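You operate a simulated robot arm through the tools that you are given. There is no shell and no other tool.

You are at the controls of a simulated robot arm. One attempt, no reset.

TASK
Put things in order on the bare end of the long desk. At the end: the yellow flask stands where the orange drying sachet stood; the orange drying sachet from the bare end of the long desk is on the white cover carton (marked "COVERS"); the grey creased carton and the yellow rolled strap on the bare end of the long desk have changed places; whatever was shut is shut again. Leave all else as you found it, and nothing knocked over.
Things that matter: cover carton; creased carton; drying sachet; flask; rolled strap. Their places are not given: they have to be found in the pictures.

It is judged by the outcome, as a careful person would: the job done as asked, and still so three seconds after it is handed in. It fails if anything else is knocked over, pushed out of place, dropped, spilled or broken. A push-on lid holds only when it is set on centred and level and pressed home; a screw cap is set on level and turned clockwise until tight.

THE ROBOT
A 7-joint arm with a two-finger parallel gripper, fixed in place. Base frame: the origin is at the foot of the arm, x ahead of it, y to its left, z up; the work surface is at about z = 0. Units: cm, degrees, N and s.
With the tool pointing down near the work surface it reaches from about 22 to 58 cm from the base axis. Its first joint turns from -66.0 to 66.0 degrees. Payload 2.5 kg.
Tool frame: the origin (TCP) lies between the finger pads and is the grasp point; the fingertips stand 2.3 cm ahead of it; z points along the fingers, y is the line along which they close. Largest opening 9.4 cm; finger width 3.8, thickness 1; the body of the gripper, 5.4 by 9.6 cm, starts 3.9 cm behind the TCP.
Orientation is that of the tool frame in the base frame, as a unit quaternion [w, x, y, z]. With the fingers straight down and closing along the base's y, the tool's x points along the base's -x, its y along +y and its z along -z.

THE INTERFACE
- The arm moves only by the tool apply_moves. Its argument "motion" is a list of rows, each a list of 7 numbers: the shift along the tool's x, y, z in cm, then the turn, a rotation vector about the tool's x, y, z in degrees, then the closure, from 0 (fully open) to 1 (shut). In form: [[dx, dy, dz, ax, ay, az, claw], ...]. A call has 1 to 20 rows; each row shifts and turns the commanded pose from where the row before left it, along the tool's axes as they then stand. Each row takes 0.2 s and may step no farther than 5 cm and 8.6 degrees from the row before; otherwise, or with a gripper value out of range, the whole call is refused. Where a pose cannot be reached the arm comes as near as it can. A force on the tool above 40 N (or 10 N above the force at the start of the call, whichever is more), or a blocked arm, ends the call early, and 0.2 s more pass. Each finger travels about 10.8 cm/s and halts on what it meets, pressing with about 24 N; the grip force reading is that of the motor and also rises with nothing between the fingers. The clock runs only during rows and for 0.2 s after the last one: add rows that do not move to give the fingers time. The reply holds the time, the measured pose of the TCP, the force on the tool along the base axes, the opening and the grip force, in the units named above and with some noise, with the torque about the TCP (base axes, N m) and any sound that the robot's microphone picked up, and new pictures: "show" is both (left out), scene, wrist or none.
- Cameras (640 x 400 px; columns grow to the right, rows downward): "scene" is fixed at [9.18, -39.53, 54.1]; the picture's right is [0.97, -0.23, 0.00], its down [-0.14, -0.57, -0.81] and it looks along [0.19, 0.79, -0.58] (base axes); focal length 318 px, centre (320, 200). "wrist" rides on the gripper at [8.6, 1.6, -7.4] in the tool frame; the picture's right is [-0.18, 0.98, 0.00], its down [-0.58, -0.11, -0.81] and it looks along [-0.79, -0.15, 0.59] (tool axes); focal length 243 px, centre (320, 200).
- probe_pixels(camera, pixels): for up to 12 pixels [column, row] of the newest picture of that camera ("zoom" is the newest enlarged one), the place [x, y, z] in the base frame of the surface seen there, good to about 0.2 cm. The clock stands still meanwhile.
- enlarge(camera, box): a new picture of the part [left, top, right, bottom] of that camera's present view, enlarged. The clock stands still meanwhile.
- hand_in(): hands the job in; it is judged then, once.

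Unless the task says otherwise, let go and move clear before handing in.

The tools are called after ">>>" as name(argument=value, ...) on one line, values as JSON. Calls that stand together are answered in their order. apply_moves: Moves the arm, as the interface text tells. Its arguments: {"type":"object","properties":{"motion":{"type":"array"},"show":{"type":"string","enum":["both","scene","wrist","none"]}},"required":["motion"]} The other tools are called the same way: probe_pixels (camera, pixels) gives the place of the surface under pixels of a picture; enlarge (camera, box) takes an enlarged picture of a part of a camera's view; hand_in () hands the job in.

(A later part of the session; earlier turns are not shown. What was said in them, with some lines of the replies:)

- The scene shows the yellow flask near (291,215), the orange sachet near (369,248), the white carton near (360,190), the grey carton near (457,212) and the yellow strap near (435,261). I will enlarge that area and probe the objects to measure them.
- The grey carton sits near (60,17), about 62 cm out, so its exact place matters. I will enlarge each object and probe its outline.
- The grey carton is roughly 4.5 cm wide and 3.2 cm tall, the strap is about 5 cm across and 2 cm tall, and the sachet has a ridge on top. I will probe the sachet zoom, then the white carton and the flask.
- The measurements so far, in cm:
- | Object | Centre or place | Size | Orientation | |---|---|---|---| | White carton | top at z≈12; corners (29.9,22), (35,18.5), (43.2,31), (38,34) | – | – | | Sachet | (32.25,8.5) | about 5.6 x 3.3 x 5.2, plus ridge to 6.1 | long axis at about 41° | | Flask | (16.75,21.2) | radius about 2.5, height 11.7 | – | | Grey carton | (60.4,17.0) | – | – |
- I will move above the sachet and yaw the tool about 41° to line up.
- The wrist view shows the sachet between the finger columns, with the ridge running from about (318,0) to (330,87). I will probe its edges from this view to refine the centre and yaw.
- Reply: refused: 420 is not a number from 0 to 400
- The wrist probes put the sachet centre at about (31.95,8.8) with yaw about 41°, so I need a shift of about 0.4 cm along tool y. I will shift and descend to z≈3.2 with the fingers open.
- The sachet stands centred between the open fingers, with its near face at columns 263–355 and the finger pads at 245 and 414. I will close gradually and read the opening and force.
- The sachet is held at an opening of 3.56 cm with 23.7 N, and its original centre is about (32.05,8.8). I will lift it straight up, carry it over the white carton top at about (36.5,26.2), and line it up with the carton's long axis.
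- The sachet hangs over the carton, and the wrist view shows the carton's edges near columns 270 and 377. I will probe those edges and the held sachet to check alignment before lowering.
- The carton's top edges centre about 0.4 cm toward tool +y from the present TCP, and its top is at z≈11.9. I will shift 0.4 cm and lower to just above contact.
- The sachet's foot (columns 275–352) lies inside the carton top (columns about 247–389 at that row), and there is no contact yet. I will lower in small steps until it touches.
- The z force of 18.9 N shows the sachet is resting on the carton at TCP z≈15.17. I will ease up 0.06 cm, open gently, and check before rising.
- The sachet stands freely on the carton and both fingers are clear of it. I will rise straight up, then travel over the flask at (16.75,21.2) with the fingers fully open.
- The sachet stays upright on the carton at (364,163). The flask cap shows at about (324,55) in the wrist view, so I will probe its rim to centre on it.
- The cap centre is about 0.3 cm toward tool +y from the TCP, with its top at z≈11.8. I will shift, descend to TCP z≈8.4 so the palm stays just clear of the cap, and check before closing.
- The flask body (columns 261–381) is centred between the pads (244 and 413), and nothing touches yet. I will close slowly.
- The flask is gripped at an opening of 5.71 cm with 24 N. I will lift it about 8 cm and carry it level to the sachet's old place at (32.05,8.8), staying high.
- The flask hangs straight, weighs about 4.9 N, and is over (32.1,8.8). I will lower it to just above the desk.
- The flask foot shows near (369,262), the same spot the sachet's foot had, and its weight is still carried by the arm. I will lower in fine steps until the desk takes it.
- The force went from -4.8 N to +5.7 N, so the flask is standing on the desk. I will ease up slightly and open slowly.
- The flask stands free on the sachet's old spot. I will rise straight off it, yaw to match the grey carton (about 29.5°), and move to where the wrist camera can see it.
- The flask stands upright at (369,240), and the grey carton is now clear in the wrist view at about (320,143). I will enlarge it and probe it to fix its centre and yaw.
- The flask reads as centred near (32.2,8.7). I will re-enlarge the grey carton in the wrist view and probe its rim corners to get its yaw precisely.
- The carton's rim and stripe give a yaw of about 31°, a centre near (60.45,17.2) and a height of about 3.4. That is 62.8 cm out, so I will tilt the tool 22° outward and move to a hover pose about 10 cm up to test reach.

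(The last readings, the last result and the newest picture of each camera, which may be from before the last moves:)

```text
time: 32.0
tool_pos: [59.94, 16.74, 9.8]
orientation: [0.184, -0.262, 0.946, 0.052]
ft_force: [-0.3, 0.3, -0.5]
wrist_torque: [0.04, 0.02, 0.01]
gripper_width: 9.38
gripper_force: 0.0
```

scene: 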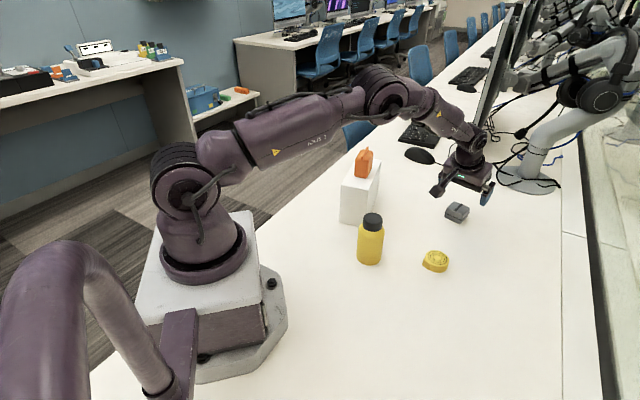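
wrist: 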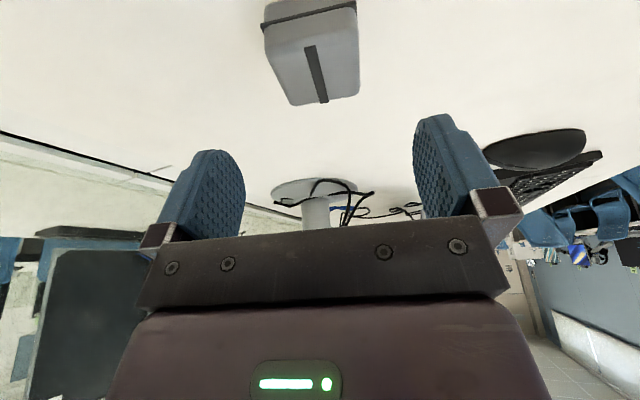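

The arm reached (59.9,16.8,9.8) with the 22° tilt, so the far place is within reach. I will probe the carton from this closer view to fix the final lateral alignment.

>>> enlarge(camera="wrist", box=[232, 0, 392, 110])

>>> probe_pixels(camera="wrist", pixels=[[264, 30], [356, 4], [291, 98], [357, 90], [308, 48], [321, 98], [270, 60], [359, 50], [280, 90], [315, 75], [262, 24], [300, 15]])

```text
3.64 times, centred on (312, 55) of wrist
```

zoom: 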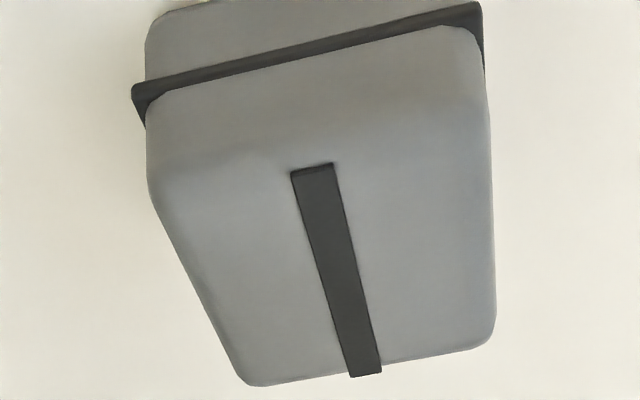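

```text
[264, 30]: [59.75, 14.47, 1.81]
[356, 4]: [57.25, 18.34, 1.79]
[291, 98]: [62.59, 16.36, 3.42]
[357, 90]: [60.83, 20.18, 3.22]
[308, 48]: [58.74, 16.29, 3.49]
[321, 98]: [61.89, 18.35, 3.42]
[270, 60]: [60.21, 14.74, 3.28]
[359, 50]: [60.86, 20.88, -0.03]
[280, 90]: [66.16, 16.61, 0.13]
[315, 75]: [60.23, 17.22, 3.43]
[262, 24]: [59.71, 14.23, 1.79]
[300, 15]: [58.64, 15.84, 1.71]
```

The carton's mid-line is about 0.2 cm toward tool +y of the TCP, and its yaw matches. I will correct and descend to TCP z≈3 around it, slowing near the end.

>>> apply_moves(motion=[[0.69, 0.2, 1.94, 0, 0, 0, 0], [0.69, 0, 1.94, 0, 0, 0, 0], [0.46, 0, 1.29, 0, 0, 0, 0], [0.23, 0, 0.65, 0, 0, 0, 0], [0.18, 0, 0.5, 0, 0, 0, 0], [0, 0, 0, 0, 0, 0, 0], [0, 0, 0, 0, 0, 0, 0]])

```text
time: 33.6
tool_pos: [60.17, 17.09, 3.16]
orientation: [0.183, -0.263, 0.946, 0.052]
ft_force: [-0.4, 0.2, -0.2]
wrist_torque: [0.05, 0.0, -0.01]
gripper_width: 9.4
gripper_force: 0.2
```

scene: 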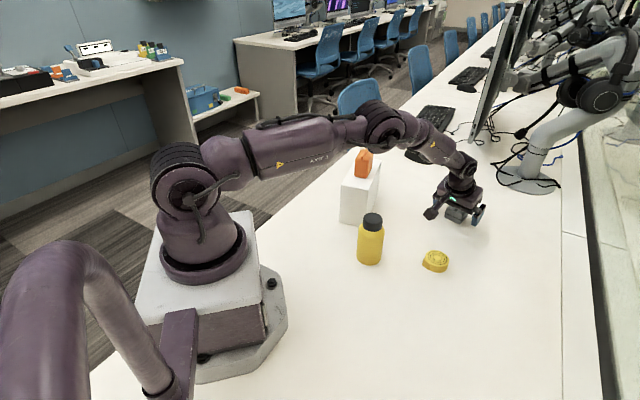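
wrist: 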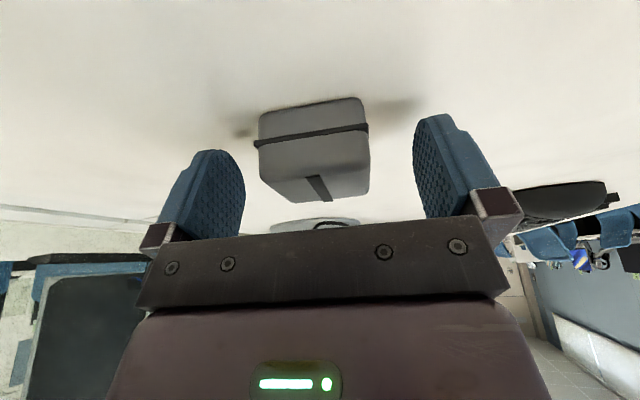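

The carton (columns 258–370) is centred between the pads, which are at z≈3.1 with no contact. I will lower 0.2 cm more and close gradually.

>>> apply_moves(motion=[[0.075, 0, 0.185, 0, 0, 0, 0.2], [0, 0, 0, 0, 0, 0, 0.35], [0, 0, 0, 0, 0, 0, 0.43], [0, 0, 0, 0, 0, 0, 0.48], [0, 0, 0, 0, 0, 0, 0.52], [0, 0, 0, 0, 0, 0, 0.55], [0, 0, 0, 0, 0, 0, 0.55], [0, 0, 0, 0, 0, 0, 0.55]])

```text
time: 35.4
tool_pos: [60.15, 17.17, 2.93]
orientation: [0.184, -0.262, 0.946, 0.051]
ft_force: [0.9, -0.3, 0.2]
wrist_torque: [-0.01, -0.03, 0.04]
gripper_width: 4.71
gripper_force: 23.6
```

scene: 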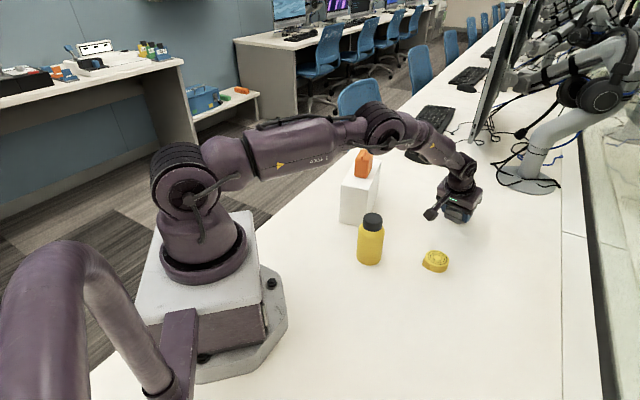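
wrist: 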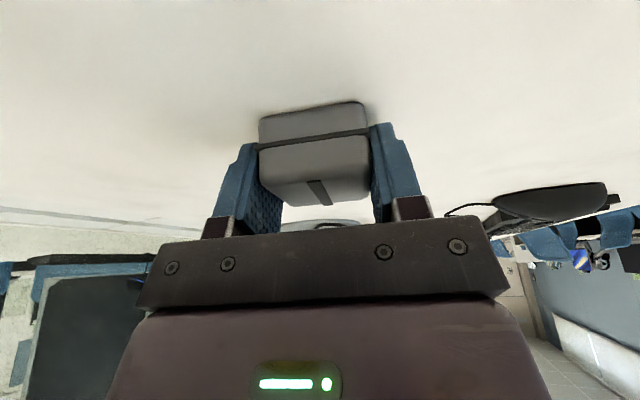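

The carton is held at an opening of 4.71 cm with 23.6 N. I will lift it with the same tilt and carry it to a free temporary spot near (42,-9), keeping its yaw.

>>> apply_moves(motion=[[-0.187, 0, -0.4635, 0, 0, 0, 0.55], [-0.562, 0, -1.39, 0, 0, 0, 0.55], [-0.937, 0, -2.318, 0, 0, 0, 0.55], [0.73, -0.9, -3.53, 0, 0, 0, 0.55], [1.736, -1.315, -3.398, 0, 0, 0, 0.55], [2.776, -1.367, -1.1217, 0, 0, 0, 0.55], [2.776, -1.367, -1.1217, 0, 0, 0, 0.55], [2.776, -1.367, -1.1217, 0, 0, 0, 0.55], [2.776, -1.367, -1.1217, 0, 0, 0, 0.55], [2.776, -1.367, -1.1217, 0, 0, 0, 0.55], [2.776, -1.367, -1.1217, 0, 0, 0, 0.55], [2.776, -1.367, -1.1217, 0, 0, 0, 0.55], [2.776, -1.367, -1.1217, 0, 0, 0, 0.55], [0, 0, 0, 0, 0, 0, 0.55], [0, 0, 0, 0, 0, 0, 0.55]])

```text
time: 38.6
tool_pos: [42.25, -8.94, 12.64]
orientation: [0.184, -0.263, 0.946, 0.051]
ft_force: [0.0, 0.1, -0.6]
wrist_torque: [0.01, -0.02, -0.03]
gripper_width: 4.7
gripper_force: 24.2
```

scene: 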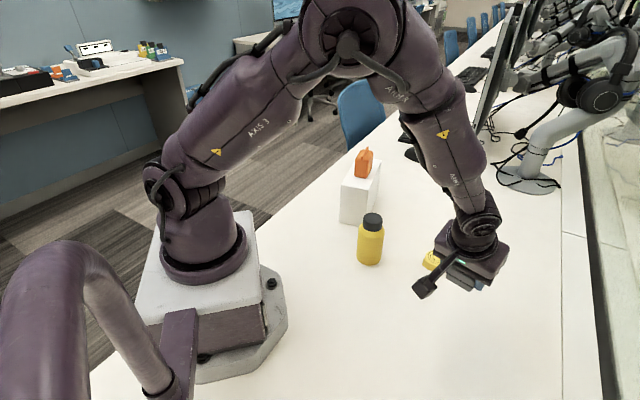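
wrist: 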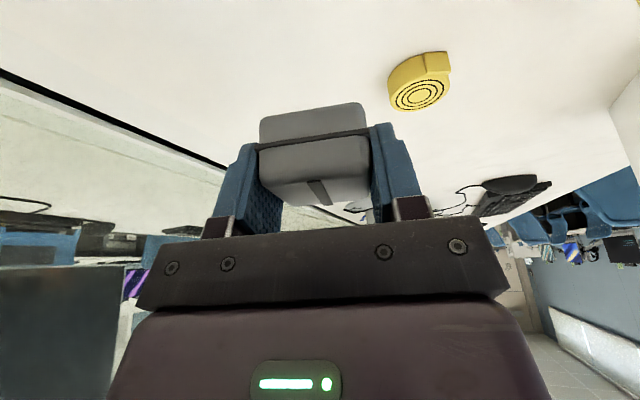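

The carton is held unchanged and hangs over clear desk at about (42,-9). I will lower it to just above the surface.

>>> apply_moves(motion=[[0.937, 0, 2.318, 0, 0, 0, 0.55], [0.937, 0, 2.318, 0, 0, 0, 0.55], [0.937, 0, 2.318, 0, 0, 0, 0.55], [0.562, 0, 1.39, 0, 0, 0, 0.55], [0.225, 0, 0.556, 0, 0, 0, 0.55], [0.075, 0, 0.185, 0, 0, 0, 0.55], [0, 0, 0, 0, 0, 0, 0.55]])

```text
time: 40.2
tool_pos: [42.24, -9.05, 3.05]
orientation: [0.184, -0.262, 0.946, 0.051]
ft_force: [0.1, -0.2, -0.1]
wrist_torque: [-0.01, 0.02, 0.0]
gripper_width: 4.75
gripper_force: 23.2
```

scene: 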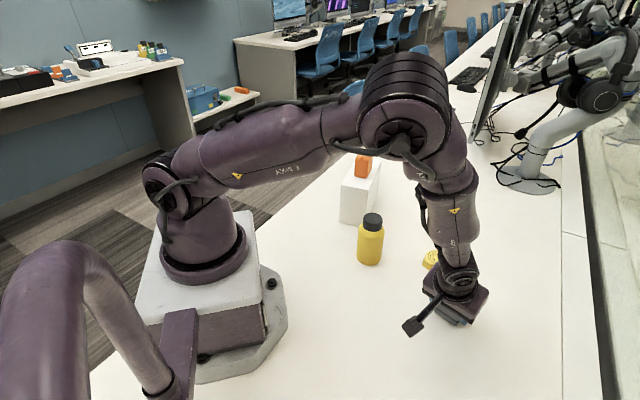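
wrist: 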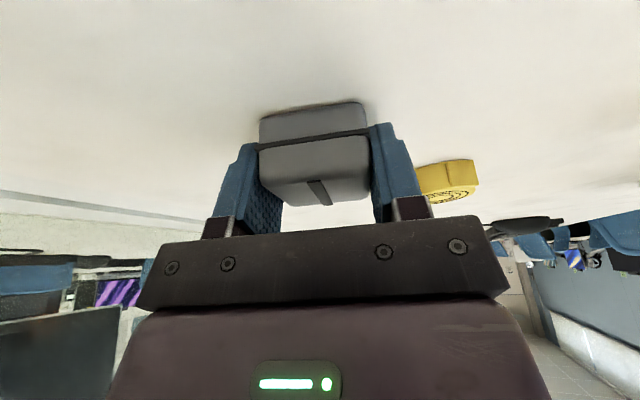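

There is still no contact, and the carton is just above the desk. I will lower in fine steps.

>>> apply_moves(motion=[[0.03, 0, 0.074, 0, 0, 0, 0.55], [0.03, 0, 0.074, 0, 0, 0, 0.55], [0.015, 0, 0.037, 0, 0, 0, 0.55], [0, 0, 0, 0, 0, 0, 0.55]], show="none")

```text
time: 41.2
tool_pos: [42.02, -9.03, 2.84]
orientation: [0.185, -0.262, 0.946, 0.05]
ft_force: [-6.2, 0.2, 23.8]
wrist_torque: [0.05, 0.21, 0.01]
gripper_width: 4.72
gripper_force: 23.8
```

A 23.8 N upward force shows the carton is on the desk. I will ease up 0.07 cm and open slowly.

>>> apply_moves(motion=[[-0.026, 0, -0.065, 0, 0, 0, 0.55], [0, 0, 0, 0, 0, 0, 0.5], [0, 0, 0, 0, 0, 0, 0.45], [0, 0, 0, 0, 0, 0, 0.38], [0, 0, 0, 0, 0, 0, 0.3], [0, 0, 0, 0, 0, 0, 0.2], [0, 0, 0, 0, 0, 0, 0.2]])

```text
time: 42.8
tool_pos: [42.12, -9.09, 2.91]
orientation: [0.184, -0.261, 0.946, 0.05]
ft_force: [0.6, 0.1, 0.9]
wrist_torque: [0.01, 0.0, 0.0]
gripper_width: 7.51
gripper_force: 0.1
```

scene: 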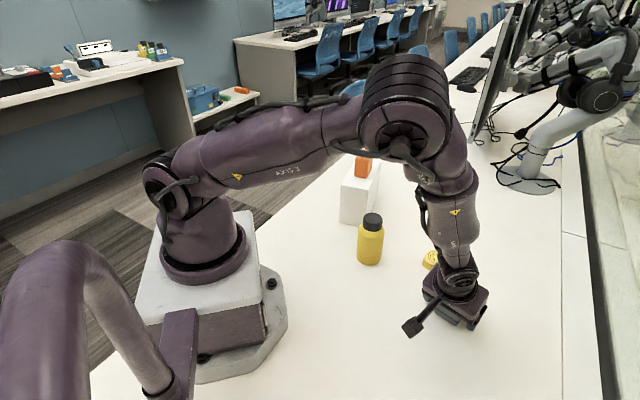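
wrist: 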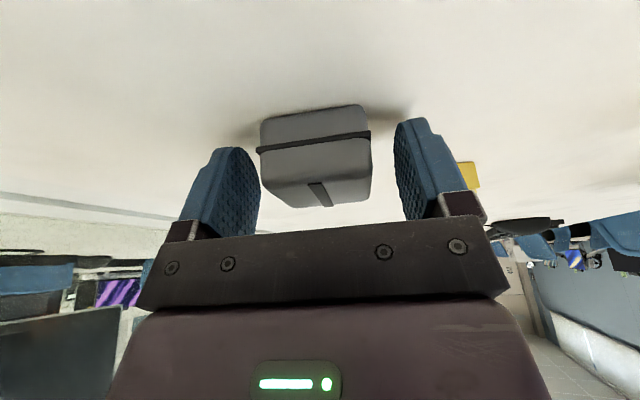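

The grey carton sits free at the temporary spot. I will rise straight up and, keeping the same tilt and yaw, move to a viewing pose just short of the strap.

>>> apply_moves(motion=[[-0.375, 0, -0.927, 0, 0, 0, 0.2], [-0.749, 0, -1.854, 0, 0, 0, 0.2], [-0.937, 0, -2.318, 0, 0, 0, 0.2], [-0.937, 0, -2.318, 0, 0, 0, 0.1], [-1.641, 2.0, 0.663, 0, 0, 0, 0], [-1.641, 2.0, 0.663, 0, 0, 0, 0], [-1.641, 2.0, 0.663, 0, 0, 0, 0], [-1.641, 2.0, 0.663, 0, 0, 0, 0], [0, 0, 0, 0, 0, 0, 0], [0, 0, 0, 0, 0, 0, 0]])

```text
time: 45.0
tool_pos: [44.05, 1.56, 11.03]
orientation: [0.184, -0.262, 0.946, 0.052]
ft_force: [0.4, 0.4, 0.7]
wrist_torque: [-0.01, 0.02, 0.01]
gripper_width: 9.37
gripper_force: 0.1
```

scene: 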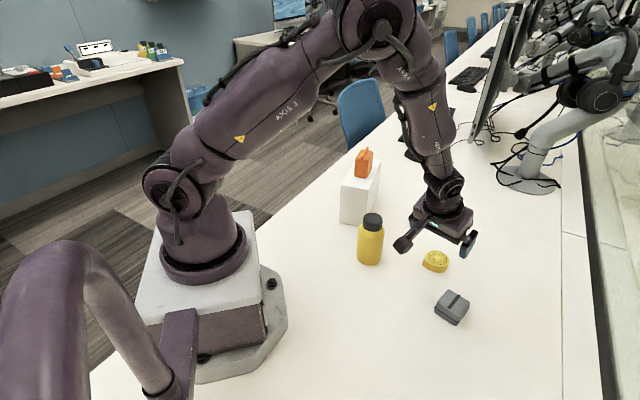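
wrist: 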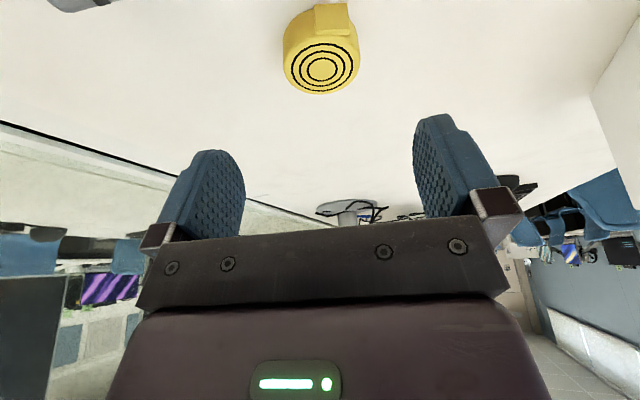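

The strap is clear in the wrist view at about (321,60), with its tab on the near side at (335,18). The grey carton stands at (452,306) in the scene. I will probe the strap to fix its centre and size.

>>> enlarge(camera="wrist", box=[256, 0, 384, 100])

>>> probe_pixels(camera="wrist", pixels=[[321, 70], [286, 65], [357, 65], [322, 92], [320, 44], [300, 55], [345, 55], [318, 15], [348, 10], [333, 20], [285, 45], [356, 45]])

>>> probe_pixels(camera="scene", pixels=[[452, 295], [436, 308], [453, 323], [469, 306], [452, 306], [436, 260], [445, 262], [428, 256], [436, 253], [436, 268]])

```text
4.00 times, centred on (320, 50) of wrist
```

zoom: 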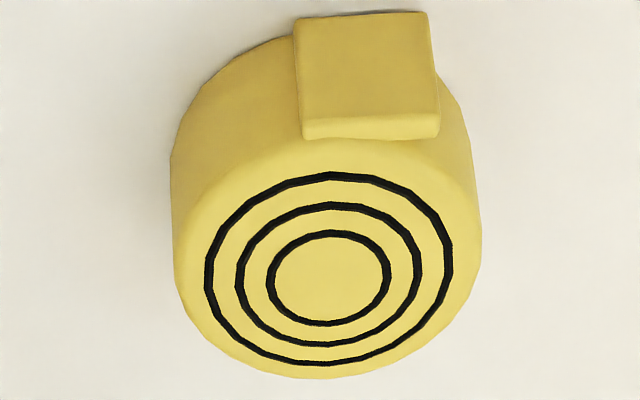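

```text
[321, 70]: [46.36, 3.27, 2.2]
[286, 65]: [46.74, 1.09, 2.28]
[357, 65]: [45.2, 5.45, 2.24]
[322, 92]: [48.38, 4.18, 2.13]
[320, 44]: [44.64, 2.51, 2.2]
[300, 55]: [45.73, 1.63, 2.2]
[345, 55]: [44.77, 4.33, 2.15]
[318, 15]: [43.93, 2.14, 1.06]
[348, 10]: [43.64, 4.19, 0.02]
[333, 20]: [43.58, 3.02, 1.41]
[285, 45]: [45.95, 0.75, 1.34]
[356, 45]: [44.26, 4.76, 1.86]
```

```text
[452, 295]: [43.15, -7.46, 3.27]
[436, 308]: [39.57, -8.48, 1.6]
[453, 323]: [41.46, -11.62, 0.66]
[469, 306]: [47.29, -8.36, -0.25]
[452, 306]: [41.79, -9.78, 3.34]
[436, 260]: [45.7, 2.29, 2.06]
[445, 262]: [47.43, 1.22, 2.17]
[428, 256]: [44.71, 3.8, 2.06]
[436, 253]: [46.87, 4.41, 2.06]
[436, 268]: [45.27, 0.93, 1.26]
```

The strap centre works out to about (46.15,3.15), 4.8 cm across and 2.2 cm tall, with the tab on the side facing the base and clear of both pads at this yaw. I will descend along the tool axis to TCP z≈2.9.

>>> apply_moves(motion=[[0.1125, 0.3, 2.12, 0, 0, 0, 0], [0.1125, 0, 2.12, 0, 0, 0, 0], [0.09, 0, 1.696, 0, 0, 0, 0], [0.0675, 0, 1.272, 0, 0, 0, 0], [0.045, 0, 0.848, 0, 0, 0, 0], [0.0225, 0, 0.424, 0, 0, 0, 0], [0, 0, 0, 0, 0, 0, 0]])

```text
time: 46.6
tool_pos: [46.13, 3.11, 3.05]
orientation: [0.184, -0.263, 0.946, 0.052]
ft_force: [0.0, -1.0, 0.1]
wrist_torque: [-0.04, 0.0, 0.02]
gripper_width: 9.38
gripper_force: 0.0
```

scene: 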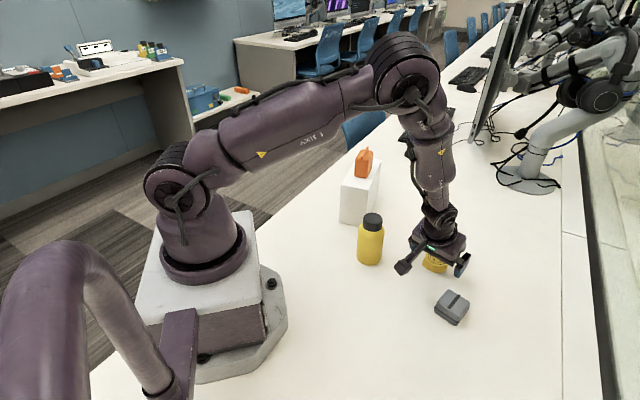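
wrist: 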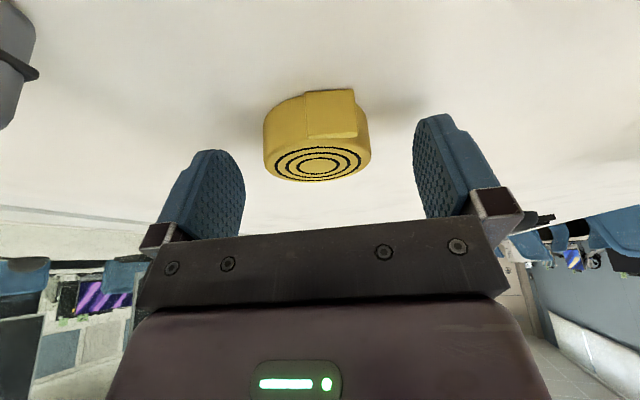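

The strap (columns 264–369) is centred between the open pads, with no contact. I will lower 0.15 cm and close gradually.

>>> apply_moves(motion=[[0.056, 0, 0.139, 0, 0, 0, 0.2], [0, 0, 0, 0, 0, 0, 0.35], [0, 0, 0, 0, 0, 0, 0.42], [0, 0, 0, 0, 0, 0, 0.46], [0, 0, 0, 0, 0, 0, 0.5], [0, 0, 0, 0, 0, 0, 0.54], [0, 0, 0, 0, 0, 0, 0.56], [0, 0, 0, 0, 0, 0, 0.56]])

```text
time: 48.4
tool_pos: [46.22, 3.17, 2.91]
orientation: [0.185, -0.262, 0.946, 0.051]
ft_force: [-0.8, 0.5, -0.3]
wrist_torque: [0.05, -0.01, 0.0]
gripper_width: 4.98
gripper_force: 24.1
```

scene: 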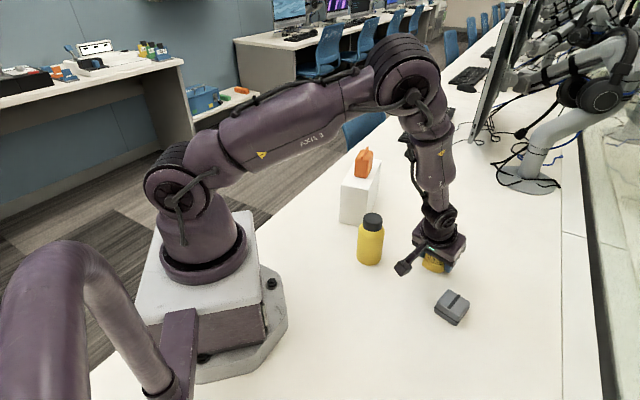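
wrist: 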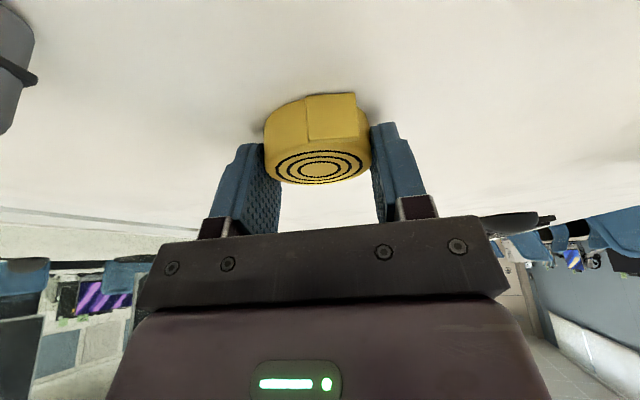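

The strap is held at an opening of 4.98 cm with 24 N. I will lift it and carry it, with tilt and yaw unchanged, over the grey carton's old place at about (60.35,17.3).

>>> apply_moves(motion=[[-0.187, 0, -0.4635, 0, 0, 0, 0.56], [-0.562, 0, -1.39, 0, 0, 0, 0.56], [-0.937, 0, -2.318, 0, 0, 0, 0.56], [-0.937, 0, -2.318, 0, 0, 0, 0.56], [-0.375, 0, -0.927, 0, 0, 0, 0.56], [-1.7, 0.45, 0.687, 0, 0, 0, 0.56], [-2.573, 0.684, 1.04, 0, 0, 0, 0.56], [-2.573, 0.684, 1.04, 0, 0, 0, 0.56], [-2.573, 0.684, 1.04, 0, 0, 0, 0.56], [-2.573, 0.684, 1.04, 0, 0, 0, 0.56], [-2.573, 0.684, 1.04, 0, 0, 0, 0.56], [-2.0, 0.532, 0.808, 0, 0, 0, 0.56], [-1.446, 0.388, 0.585, 0, 0, 0, 0.56], [0, 0, 0, 0, 0, 0, 0.56], [0, 0, 0, 0, 0, 0, 0.56]])

```text
time: 51.6
tool_pos: [60.32, 17.22, 10.83]
orientation: [0.184, -0.262, 0.946, 0.051]
ft_force: [-0.1, 0.1, 0.0]
wrist_torque: [0.01, -0.01, -0.01]
gripper_width: 4.99
gripper_force: 23.8
```

scene: 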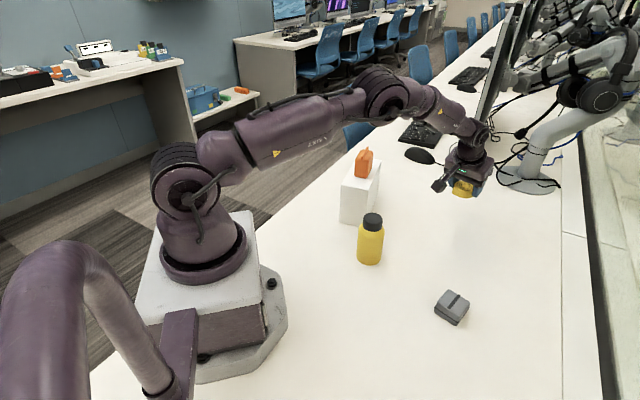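
wrist: 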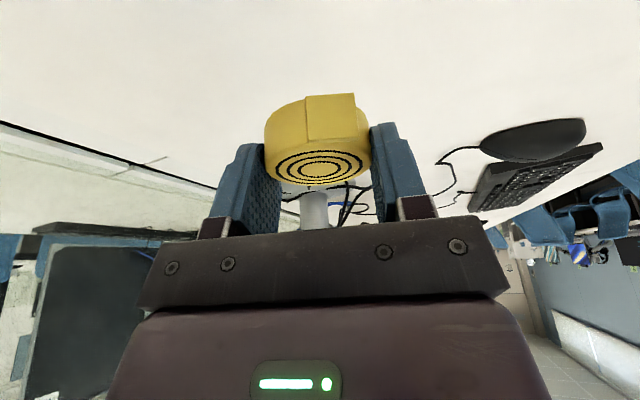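

The strap is over the old carton spot at (60.3,17.2) and held unchanged. I will lower it to just above the desk.

>>> apply_moves(motion=[[0.937, 0, 2.318, 0, 0, 0, 0.56], [0.937, 0, 2.318, 0, 0, 0, 0.56], [0.562, 0, 1.39, 0, 0, 0, 0.56], [0.3, 0, 0.742, 0, 0, 0, 0.56], [0.131, 0, 0.324, 0, 0, 0, 0.56], [0, 0, 0, 0, 0, 0, 0.56], [0, 0, 0, 0, 0, 0, 0.56]])

```text
time: 53.2
tool_pos: [60.47, 17.04, 3.26]
orientation: [0.184, -0.262, 0.946, 0.05]
ft_force: [-0.8, 0.2, -0.5]
wrist_torque: [-0.02, -0.02, 0.0]
gripper_width: 4.98
gripper_force: 24.0
```

scene: 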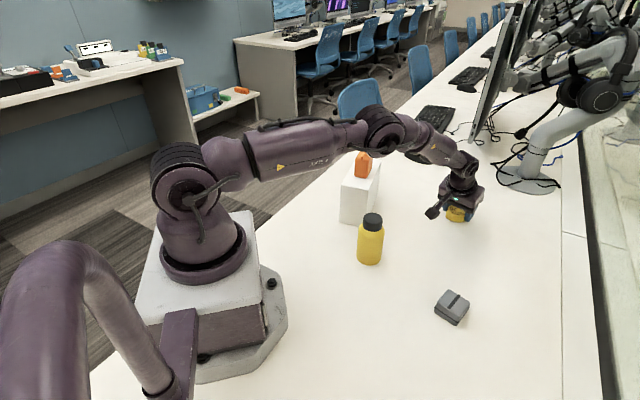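
wrist: 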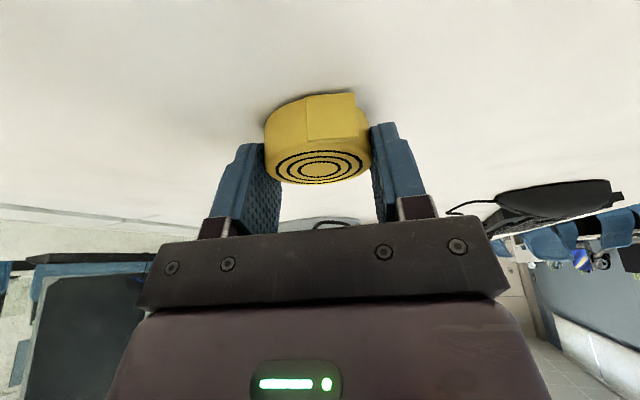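

The strap is about 0.4 cm above the desk with no contact. I will lower in fine steps until it touches.

>>> apply_moves(motion=[[0.056, 0, 0.139, 0, 0, 0, 0.56], [0.045, 0, 0.111, 0, 0, 0, 0.56], [0.026, 0, 0.065, 0, 0, 0, 0.56], [0.019, 0, 0.046, 0, 0, 0, 0.56], [0, 0, 0, 0, 0, 0, 0.56]], show="none")

```text
time: 54.4
tool_pos: [60.59, 17.23, 2.95]
orientation: [0.185, -0.263, 0.946, 0.052]
ft_force: [-2.5, -0.7, 9.4]
wrist_torque: [-0.02, 0.06, -0.02]
gripper_width: 4.99
gripper_force: 24.1
```

A 9.4 N upward force shows the strap has reached the desk. I will ease up a touch and open slowly.

>>> apply_moves(motion=[[-0.009, 0, -0.023, 0, 0, 0, 0.56], [0, 0, 0, 0, 0, 0, 0.48], [0, 0, 0, 0, 0, 0, 0.42], [0, 0, 0, 0, 0, 0, 0.35], [0, 0, 0, 0, 0, 0, 0.28], [0, 0, 0, 0, 0, 0, 0.2], [0, 0, 0, 0, 0, 0, 0.2]])

```text
time: 56.0
tool_pos: [60.38, 17.23, 2.74]
orientation: [0.184, -0.263, 0.946, 0.051]
ft_force: [-0.3, -7.7, 10.4]
wrist_torque: [0.06, 0.25, 0.19]
gripper_width: 7.26
gripper_force: 0.1
```

scene: 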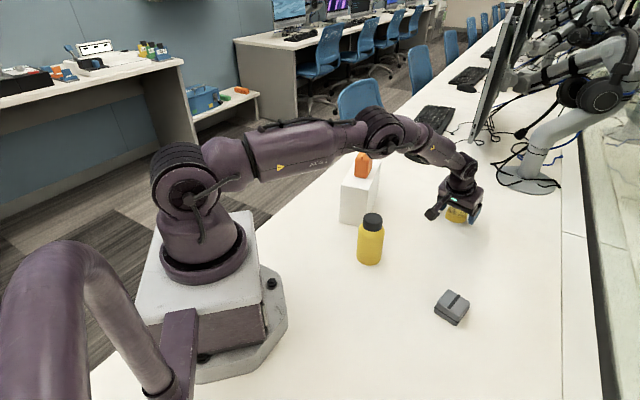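
wrist: 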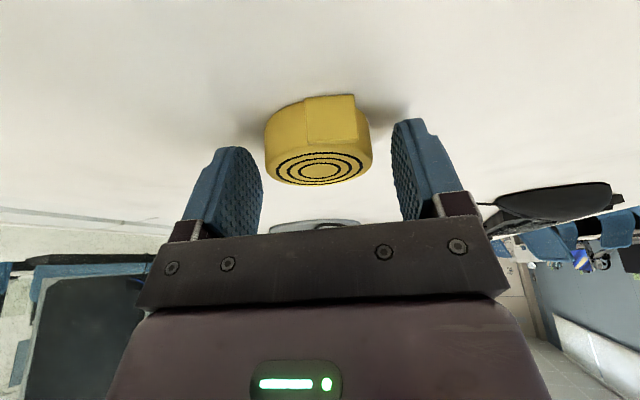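

The strap is free of both pads, but a 10 N vertical reading suggests a fingertip is brushing the desk. I will lift a little straight up and re-check.

>>> apply_moves(motion=[[-0.056, 0, -0.139, 0, 0, 0, 0.2], [-0.094, 0, -0.232, 0, 0, 0, 0.2], [0, 0, 0, 0, 0, 0, 0.2]], show="wrist")

```text
time: 56.8
tool_pos: [60.44, 17.24, 3.12]
orientation: [0.183, -0.263, 0.946, 0.051]
ft_force: [-0.9, -0.1, -0.1]
wrist_torque: [0.0, 0.0, -0.02]
gripper_width: 7.52
gripper_force: 0.0
```

wrist: 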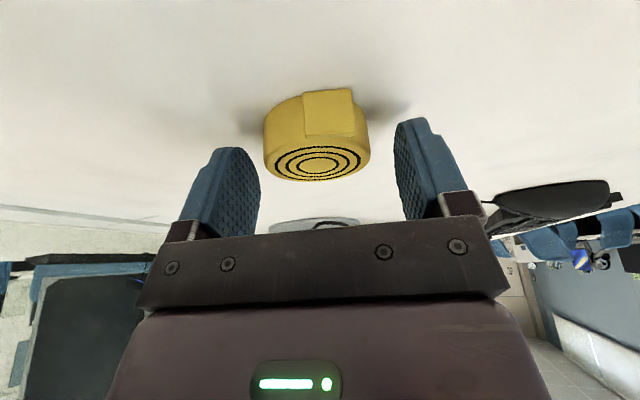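

The force is back to zero and the strap sits flat and free on the carton's old place. I will rise straight up and travel back above the grey carton at the temporary spot.

>>> apply_moves(motion=[[-0.375, 0, -0.927, 0, 0, 0, 0.2], [-0.937, 0, -2.318, 0, 0, 0, 0.2], [-0.937, 0, -2.318, 0, 0, 0, 0.1], [0.73, -0.9, -3.53, 0, 0, 0, 0], [2.809, -1.354, -1.135, 0, 0, 0, 0], [2.809, -1.354, -1.135, 0, 0, 0, 0], [2.809, -1.354, -1.135, 0, 0, 0, 0], [2.809, -1.354, -1.135, 0, 0, 0, 0], [2.809, -1.354, -1.135, 0, 0, 0, 0], [2.809, -1.354, -1.135, 0, 0, 0, 0], [2.809, -1.354, -1.135, 0, 0, 0, 0], [2.809, -1.354, -1.135, 0, 0, 0, 0], [2.809, -1.358, -1.135, 0, 0, 0, 0], [0, 0, 0, 0, 0, 0, 0], [0, 0, 0, 0, 0, 0, 0]])

```text
time: 60.0
tool_pos: [42.0, -9.14, 12.19]
orientation: [0.184, -0.262, 0.946, 0.052]
ft_force: [0.8, -0.2, 0.0]
wrist_torque: [-0.01, 0.0, -0.01]
gripper_width: 9.43
gripper_force: 0.0
```

scene: 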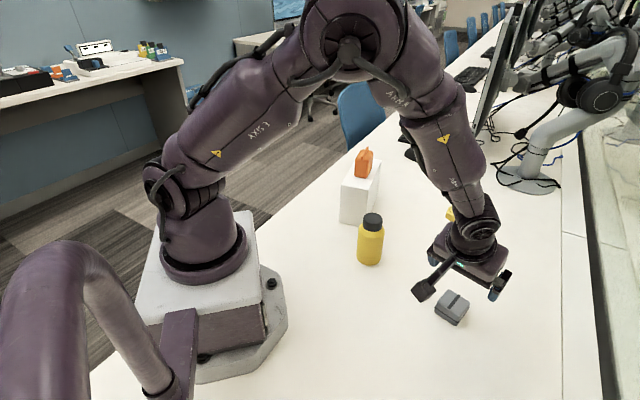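
wrist: 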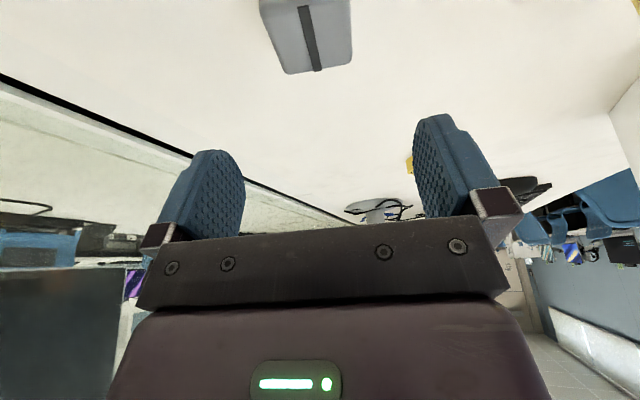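

The grey carton is in view ahead, with its far edge at about (285,73) to (352,62). I will probe its top to check lateral alignment before descending.

>>> probe_pixels(camera="wrist", pixels=[[303, 12], [318, 66], [310, 40], [288, 70], [349, 60], [265, 20], [350, 20], [275, 45]])

```text
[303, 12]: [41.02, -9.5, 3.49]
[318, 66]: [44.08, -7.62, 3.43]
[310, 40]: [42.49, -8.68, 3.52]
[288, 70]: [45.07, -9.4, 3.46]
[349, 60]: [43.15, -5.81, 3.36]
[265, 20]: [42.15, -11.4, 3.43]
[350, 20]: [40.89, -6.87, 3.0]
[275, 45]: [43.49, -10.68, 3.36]
```

The carton's stripe lies on the tool's mid-line to within 0.1 cm and at the same yaw. I will descend straight down to the earlier grasp height.

>>> apply_moves(motion=[[0.937, 0, 2.318, 0, 0, 0, 0], [0.937, 0, 2.318, 0, 0, 0, 0], [0.937, 0, 2.318, 0, 0, 0, 0], [0.45, 0, 1.112, 0, 0, 0, 0], [0.202, 0, 0.5, 0, 0, 0, 0], [0, 0, 0, 0, 0, 0, 0], [0, 0, 0, 0, 0, 0, 0]])

```text
time: 61.6
tool_pos: [42.06, -9.03, 2.84]
orientation: [0.184, -0.262, 0.946, 0.05]
ft_force: [-7.2, 0.9, 14.4]
wrist_torque: [-0.27, 0.24, -0.14]
gripper_width: 9.41
gripper_force: 0.0
```

scene: 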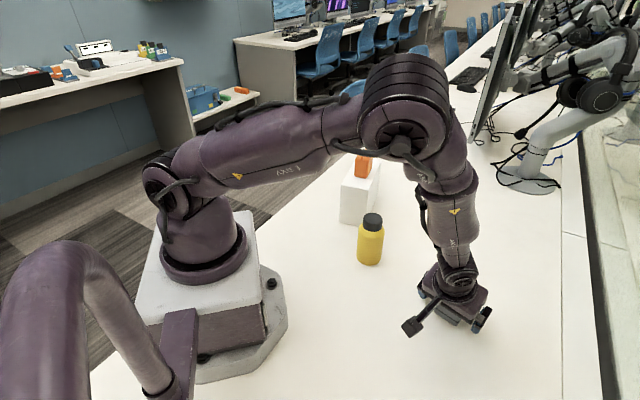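
wrist: 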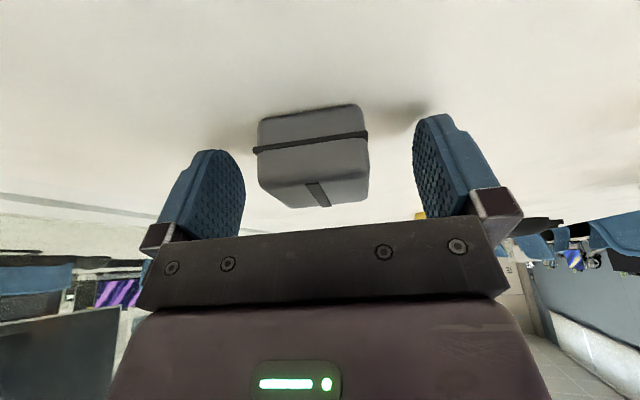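

The carton is centred between the pads, but a fingertip presses the desk with 14 N. I will raise 0.22 cm and then close.

>>> apply_moves(motion=[[-0.082, 0, -0.204, 0, 0, 0, 0], [0, 0, 0, 0, 0, 0, 0.2], [0, 0, 0, 0, 0, 0, 0.35], [0, 0, 0, 0, 0, 0, 0.43], [0, 0, 0, 0, 0, 0, 0.48], [0, 0, 0, 0, 0, 0, 0.52], [0, 0, 0, 0, 0, 0, 0.55], [0, 0, 0, 0, 0, 0, 0.55]])

```text
time: 63.4
tool_pos: [42.06, -8.92, 3.08]
orientation: [0.184, -0.262, 0.946, 0.05]
ft_force: [-0.4, -0.6, 1.0]
wrist_torque: [0.02, 0.02, -0.02]
gripper_width: 4.71
gripper_force: 24.1
```

scene: 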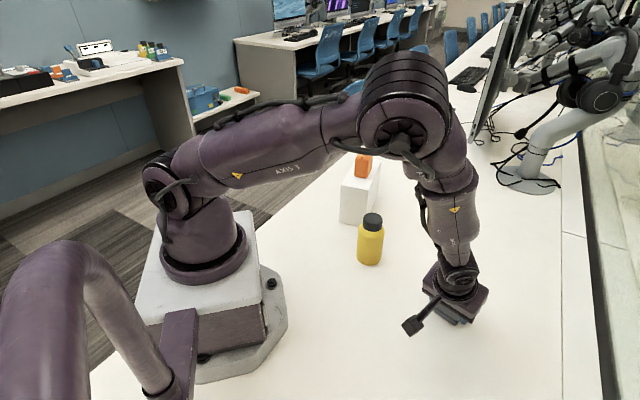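
wrist: 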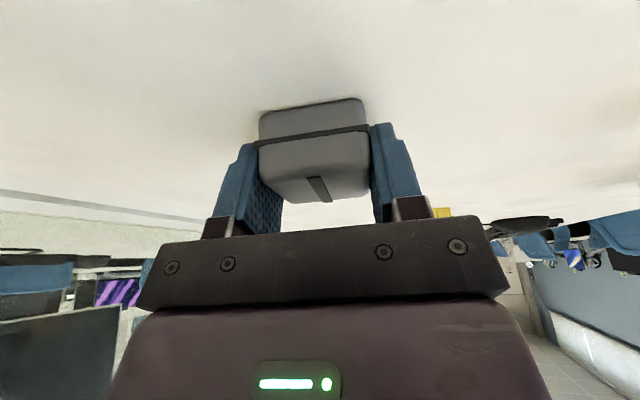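

The carton is held again at an opening of 4.71 cm with 24 N. I will lift it, carry it over the strap's old place at about (46.1,3.1), and lower most of the way.

>>> apply_moves(motion=[[-0.187, 0, -0.4635, 0, 0, 0, 0.55], [-0.562, 0, -1.39, 0, 0, 0, 0.55], [-0.937, 0, -2.318, 0, 0, 0, 0.55], [-0.562, 0, -1.39, 0, 0, 0, 0.55], [-1.3, 1.237, 0.5254, 0, 0, 0, 0.55], [-2.169, 2.063, 0.8766, 0, 0, 0, 0.55], [-2.169, 2.063, 0.8766, 0, 0, 0, 0.55], [-2.169, 2.063, 0.8766, 0, 0, 0, 0.55], [-0.869, 0.824, 0.351, 0, 0, 0, 0.55], [0, 0, 0, 0, 0, 0, 0.55], [0, 0, 0, 0, 0, 0, 0.55]])

```text
time: 65.8
tool_pos: [45.98, 2.91, 9.09]
orientation: [0.184, -0.262, 0.946, 0.052]
ft_force: [0.6, 0.9, -0.1]
wrist_torque: [0.01, 0.01, 0.0]
gripper_width: 4.71
gripper_force: 23.9
```

scene: 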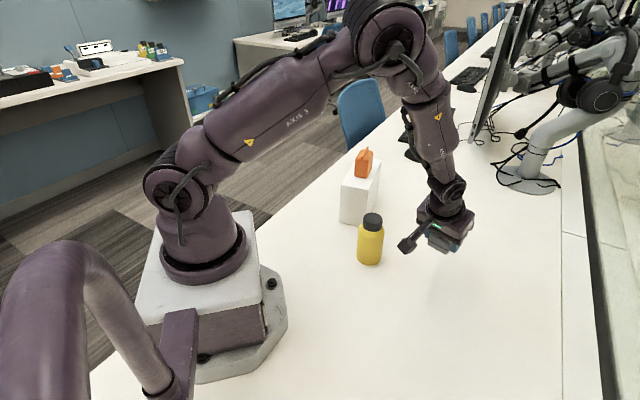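
wrist: 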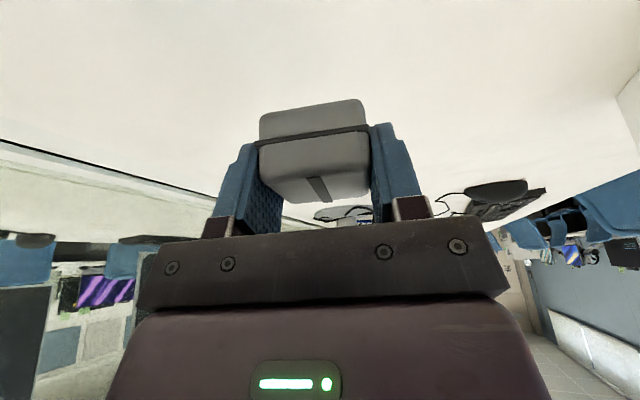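

The carton hangs over the strap's old spot, with the TCP at (45.9,2.9). I will lower to about 0.3 cm above the desk.

>>> apply_moves(motion=[[0.749, 0, 1.854, 0, 0, 0, 0.55], [0.749, 0, 1.854, 0, 0, 0, 0.55], [0.45, 0, 1.112, 0, 0, 0, 0.55], [0.187, 0, 0.4635, 0, 0, 0, 0.55], [0, 0, 0, 0, 0, 0, 0.55], [0.056, 0, 0.139, 0, 0, 0, 0.55], [0.026, 0, 0.065, 0, 0, 0, 0.55], [0, 0, 0, 0, 0, 0, 0.55]], show="wrist")

```text
time: 67.6
tool_pos: [45.83, 2.83, 2.98]
orientation: [0.184, -0.262, 0.946, 0.051]
ft_force: [0.1, -0.1, -0.2]
wrist_torque: [0.03, -0.04, -0.01]
gripper_width: 4.72
gripper_force: 24.4
```

wrist: 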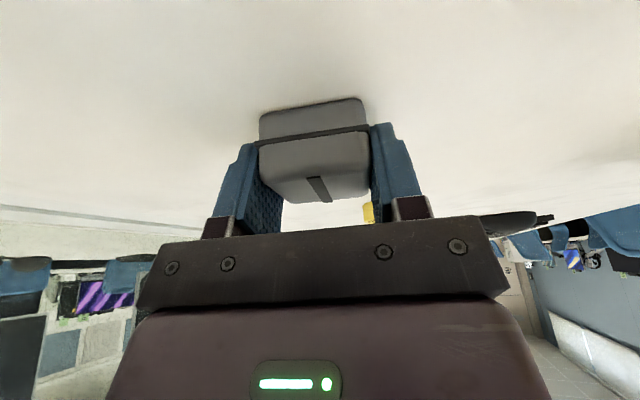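

There is still no contact at z≈3.0. I will lower in very small steps until the desk takes the carton.

>>> apply_moves(motion=[[0.019, 0, 0.046, 0, 0, 0, 0.55], [0.019, 0, 0.046, 0, 0, 0, 0.55], [0, 0, 0, 0, 0, 0, 0.55]], show="none")

```text
time: 68.4
tool_pos: [45.86, 2.84, 3.07]
orientation: [0.184, -0.262, 0.946, 0.051]
ft_force: [-0.3, 0.4, 2.8]
wrist_torque: [0.01, 0.04, -0.01]
gripper_width: 4.71
gripper_force: 23.7
```

A first 2.8 N contact has appeared. I will press 0.03 cm more to seat the carton, then open slowly.

>>> apply_moves(motion=[[0.011, 0, 0.028, 0, 0, 0, 0.55], [0, 0, 0, 0, 0, 0, 0.55], [0, 0, 0, 0, 0, 0, 0.5], [0, 0, 0, 0, 0, 0, 0.46], [0, 0, 0, 0, 0, 0, 0.4], [0, 0, 0, 0, 0, 0, 0.3], [0, 0, 0, 0, 0, 0, 0.2], [0, 0, 0, 0, 0, 0, 0.2]])

```text
time: 70.2
tool_pos: [45.78, 2.84, 3.04]
orientation: [0.184, -0.262, 0.946, 0.051]
ft_force: [-0.3, -0.7, 0.2]
wrist_torque: [-0.03, 0.0, 0.01]
gripper_width: 7.52
gripper_force: 0.0
```

scene: 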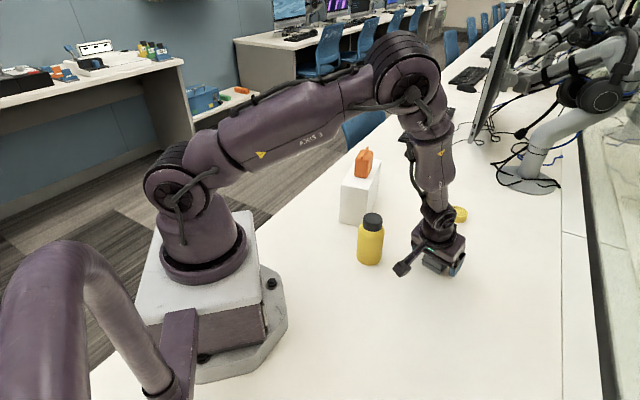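
wrist: 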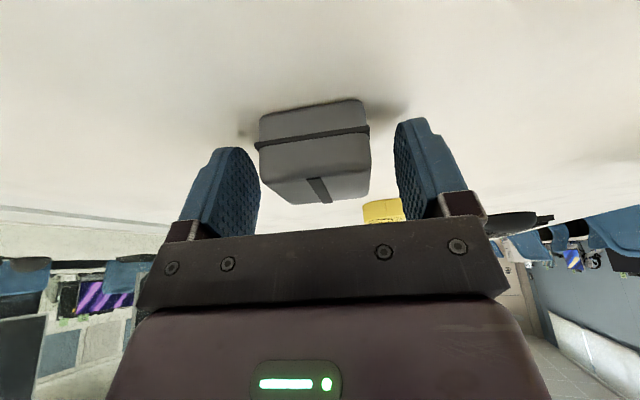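

The carton stands free of both pads. I will rise straight up, back away to a clear place, and level the tool.

>>> apply_moves(motion=[[-0.375, 0, -0.927, 0, 0, 0, 0.2], [-0.749, 0, -1.854, 0, 0, 0, 0.2], [-0.937, 0, -2.318, 0, 0, 0, 0.2], [-1.124, 0, -2.781, 0, 0, 0, 0.2], [-1.124, 0, -2.781, 0, 0, 0, 0.1], [-1.124, 0, -2.781, 0, 0, 0, 0], [0, -3, 0, 0, 0, 0, 0], [0, -3, 0, 0, 0, 0, 0], [0, -3, 0, 0, 7.4, 0, 0], [0, -3, 0, 0, 7.3, 0, 0], [0, 0, 0, 0, 7.3, 0, 0], [0, 0, 0, 0, 0, 0, 0]])

```text
time: 72.8
tool_pos: [52.05, -7.41, 17.55]
orientation: [-0.001, -0.268, 0.964, 0.0]
ft_force: [-0.6, 0.1, 0.6]
wrist_torque: [0.02, 0.01, 0.03]
gripper_width: 9.41
gripper_force: 0.1
```

scene: 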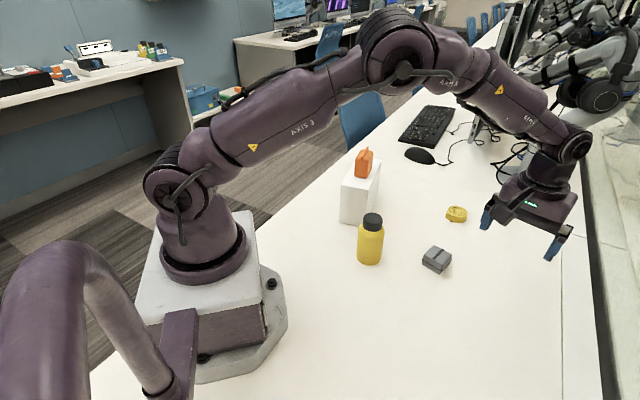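
wrist: 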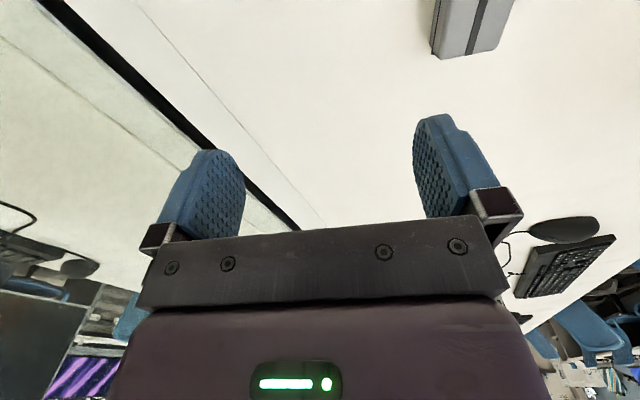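

The scene now shows the sachet on the carton (364,163), the flask at (369,240), the strap at (456,214) and the grey carton at (437,260). I will enlarge and probe to check the final positions.

>>> enlarge(camera="scene", box=[320, 140, 484, 285])

>>> probe_pixels(camera="scene", pixels=[[456, 213], [448, 211], [465, 212], [457, 208], [457, 221], [423, 257], [436, 247], [451, 258], [438, 259], [439, 271], [437, 254], [430, 256]])

>>> enlarge(camera="scene", box=[424, 195, 488, 235])

>>> probe_pixels(camera="scene", pixels=[[343, 186], [367, 191], [358, 159], [379, 161], [341, 220], [364, 227], [364, 152], [358, 172], [368, 176], [363, 160]])

```text
2.76 times, centred on (402, 212) of scene
```

zoom: 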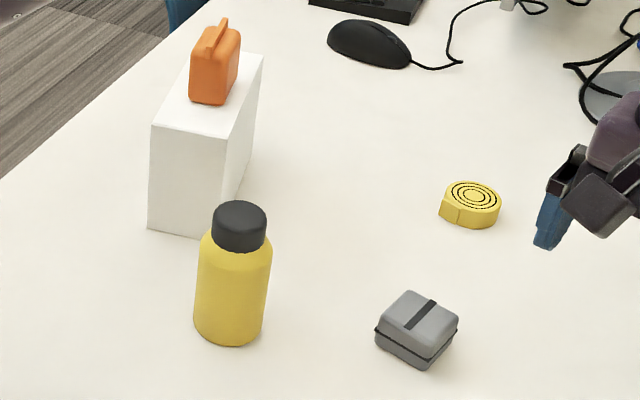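

```text
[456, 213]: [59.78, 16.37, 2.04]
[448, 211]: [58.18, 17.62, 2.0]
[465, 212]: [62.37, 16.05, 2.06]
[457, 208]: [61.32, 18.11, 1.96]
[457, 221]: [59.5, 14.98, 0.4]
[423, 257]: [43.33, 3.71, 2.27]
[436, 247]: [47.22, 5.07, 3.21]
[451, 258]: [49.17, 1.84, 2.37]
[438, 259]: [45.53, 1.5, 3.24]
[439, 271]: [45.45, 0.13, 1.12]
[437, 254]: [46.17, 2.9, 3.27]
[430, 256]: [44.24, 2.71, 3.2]
```

```text
10.00 times, centred on (456, 215) of scene
```

zoom: 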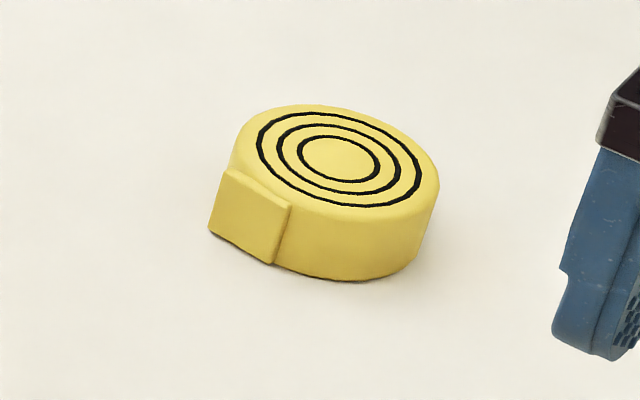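

```text
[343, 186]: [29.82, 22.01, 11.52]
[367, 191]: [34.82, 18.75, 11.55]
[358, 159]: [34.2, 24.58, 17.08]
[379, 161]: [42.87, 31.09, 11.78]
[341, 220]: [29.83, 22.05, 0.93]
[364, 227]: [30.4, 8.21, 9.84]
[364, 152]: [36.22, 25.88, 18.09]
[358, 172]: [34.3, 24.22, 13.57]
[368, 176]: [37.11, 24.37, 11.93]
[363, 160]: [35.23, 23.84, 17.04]
```

The white carton's corners read the same as at the start, and the sachet stands upright on it. As a last check I will probe the strap's ring centre and the grey carton's top centre.

>>> probe_pixels(camera="scene", pixels=[[458, 211], [438, 254], [439, 253], [372, 220], [369, 262], [459, 210], [466, 217], [450, 206]])

>>> enlarge(camera="scene", box=[405, 240, 469, 280])

```text
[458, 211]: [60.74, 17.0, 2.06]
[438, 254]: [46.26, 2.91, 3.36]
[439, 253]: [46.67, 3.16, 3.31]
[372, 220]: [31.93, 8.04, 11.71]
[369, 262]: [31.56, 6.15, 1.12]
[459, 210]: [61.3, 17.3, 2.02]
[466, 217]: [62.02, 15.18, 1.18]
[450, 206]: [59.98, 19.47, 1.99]
```

```text
10.00 times, centred on (437, 260) of scene
```

zoom: 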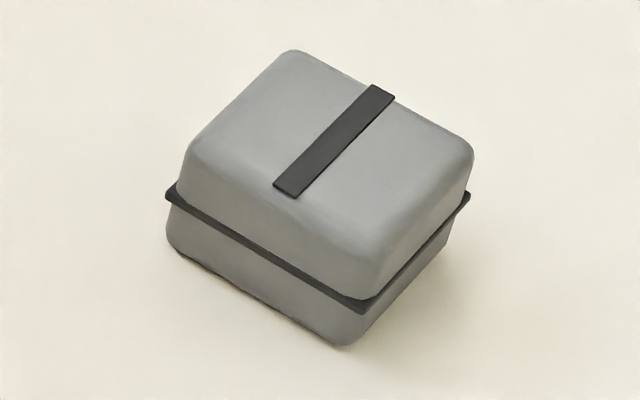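

Everything reads in place:

| Object | Now | Target |
|---|---|---|
| Strap | (60.7,17.0) | carton's old (60.4,17.1) |
| Grey carton, still shut | (46.3,2.9) | strap's old (46.1,3.0) |
| Flask, capped | (32.2,8.7) | sachet's old (32.05,8.8) |
| Sachet | upright on the "COVERS" carton | on that carton |

The gripper is open and clear, so I am handing in.

>>> hand_in()

```text
The job is handed in.
```

The job is done and handed in; I haven't seen the judge's result. My last probes of the scene showed everything in place and nothing knocked over:

- **Flask:** it stands capped where the orange sachet stood, about 0.2 cm off that spot.
- **Sachet:** it stands upright on top of the white "COVERS" carton, which has not moved.
- **Grey carton and strap:** they have changed places, each within about 0.4 cm of the other's old spot. The carton is still shut.

The fingertips brushed the desk lightly twice, once while letting go of the strap and once while lining up on the grey carton. Neither touch moved anything. The gripper was open and clear of everything at hand-in.
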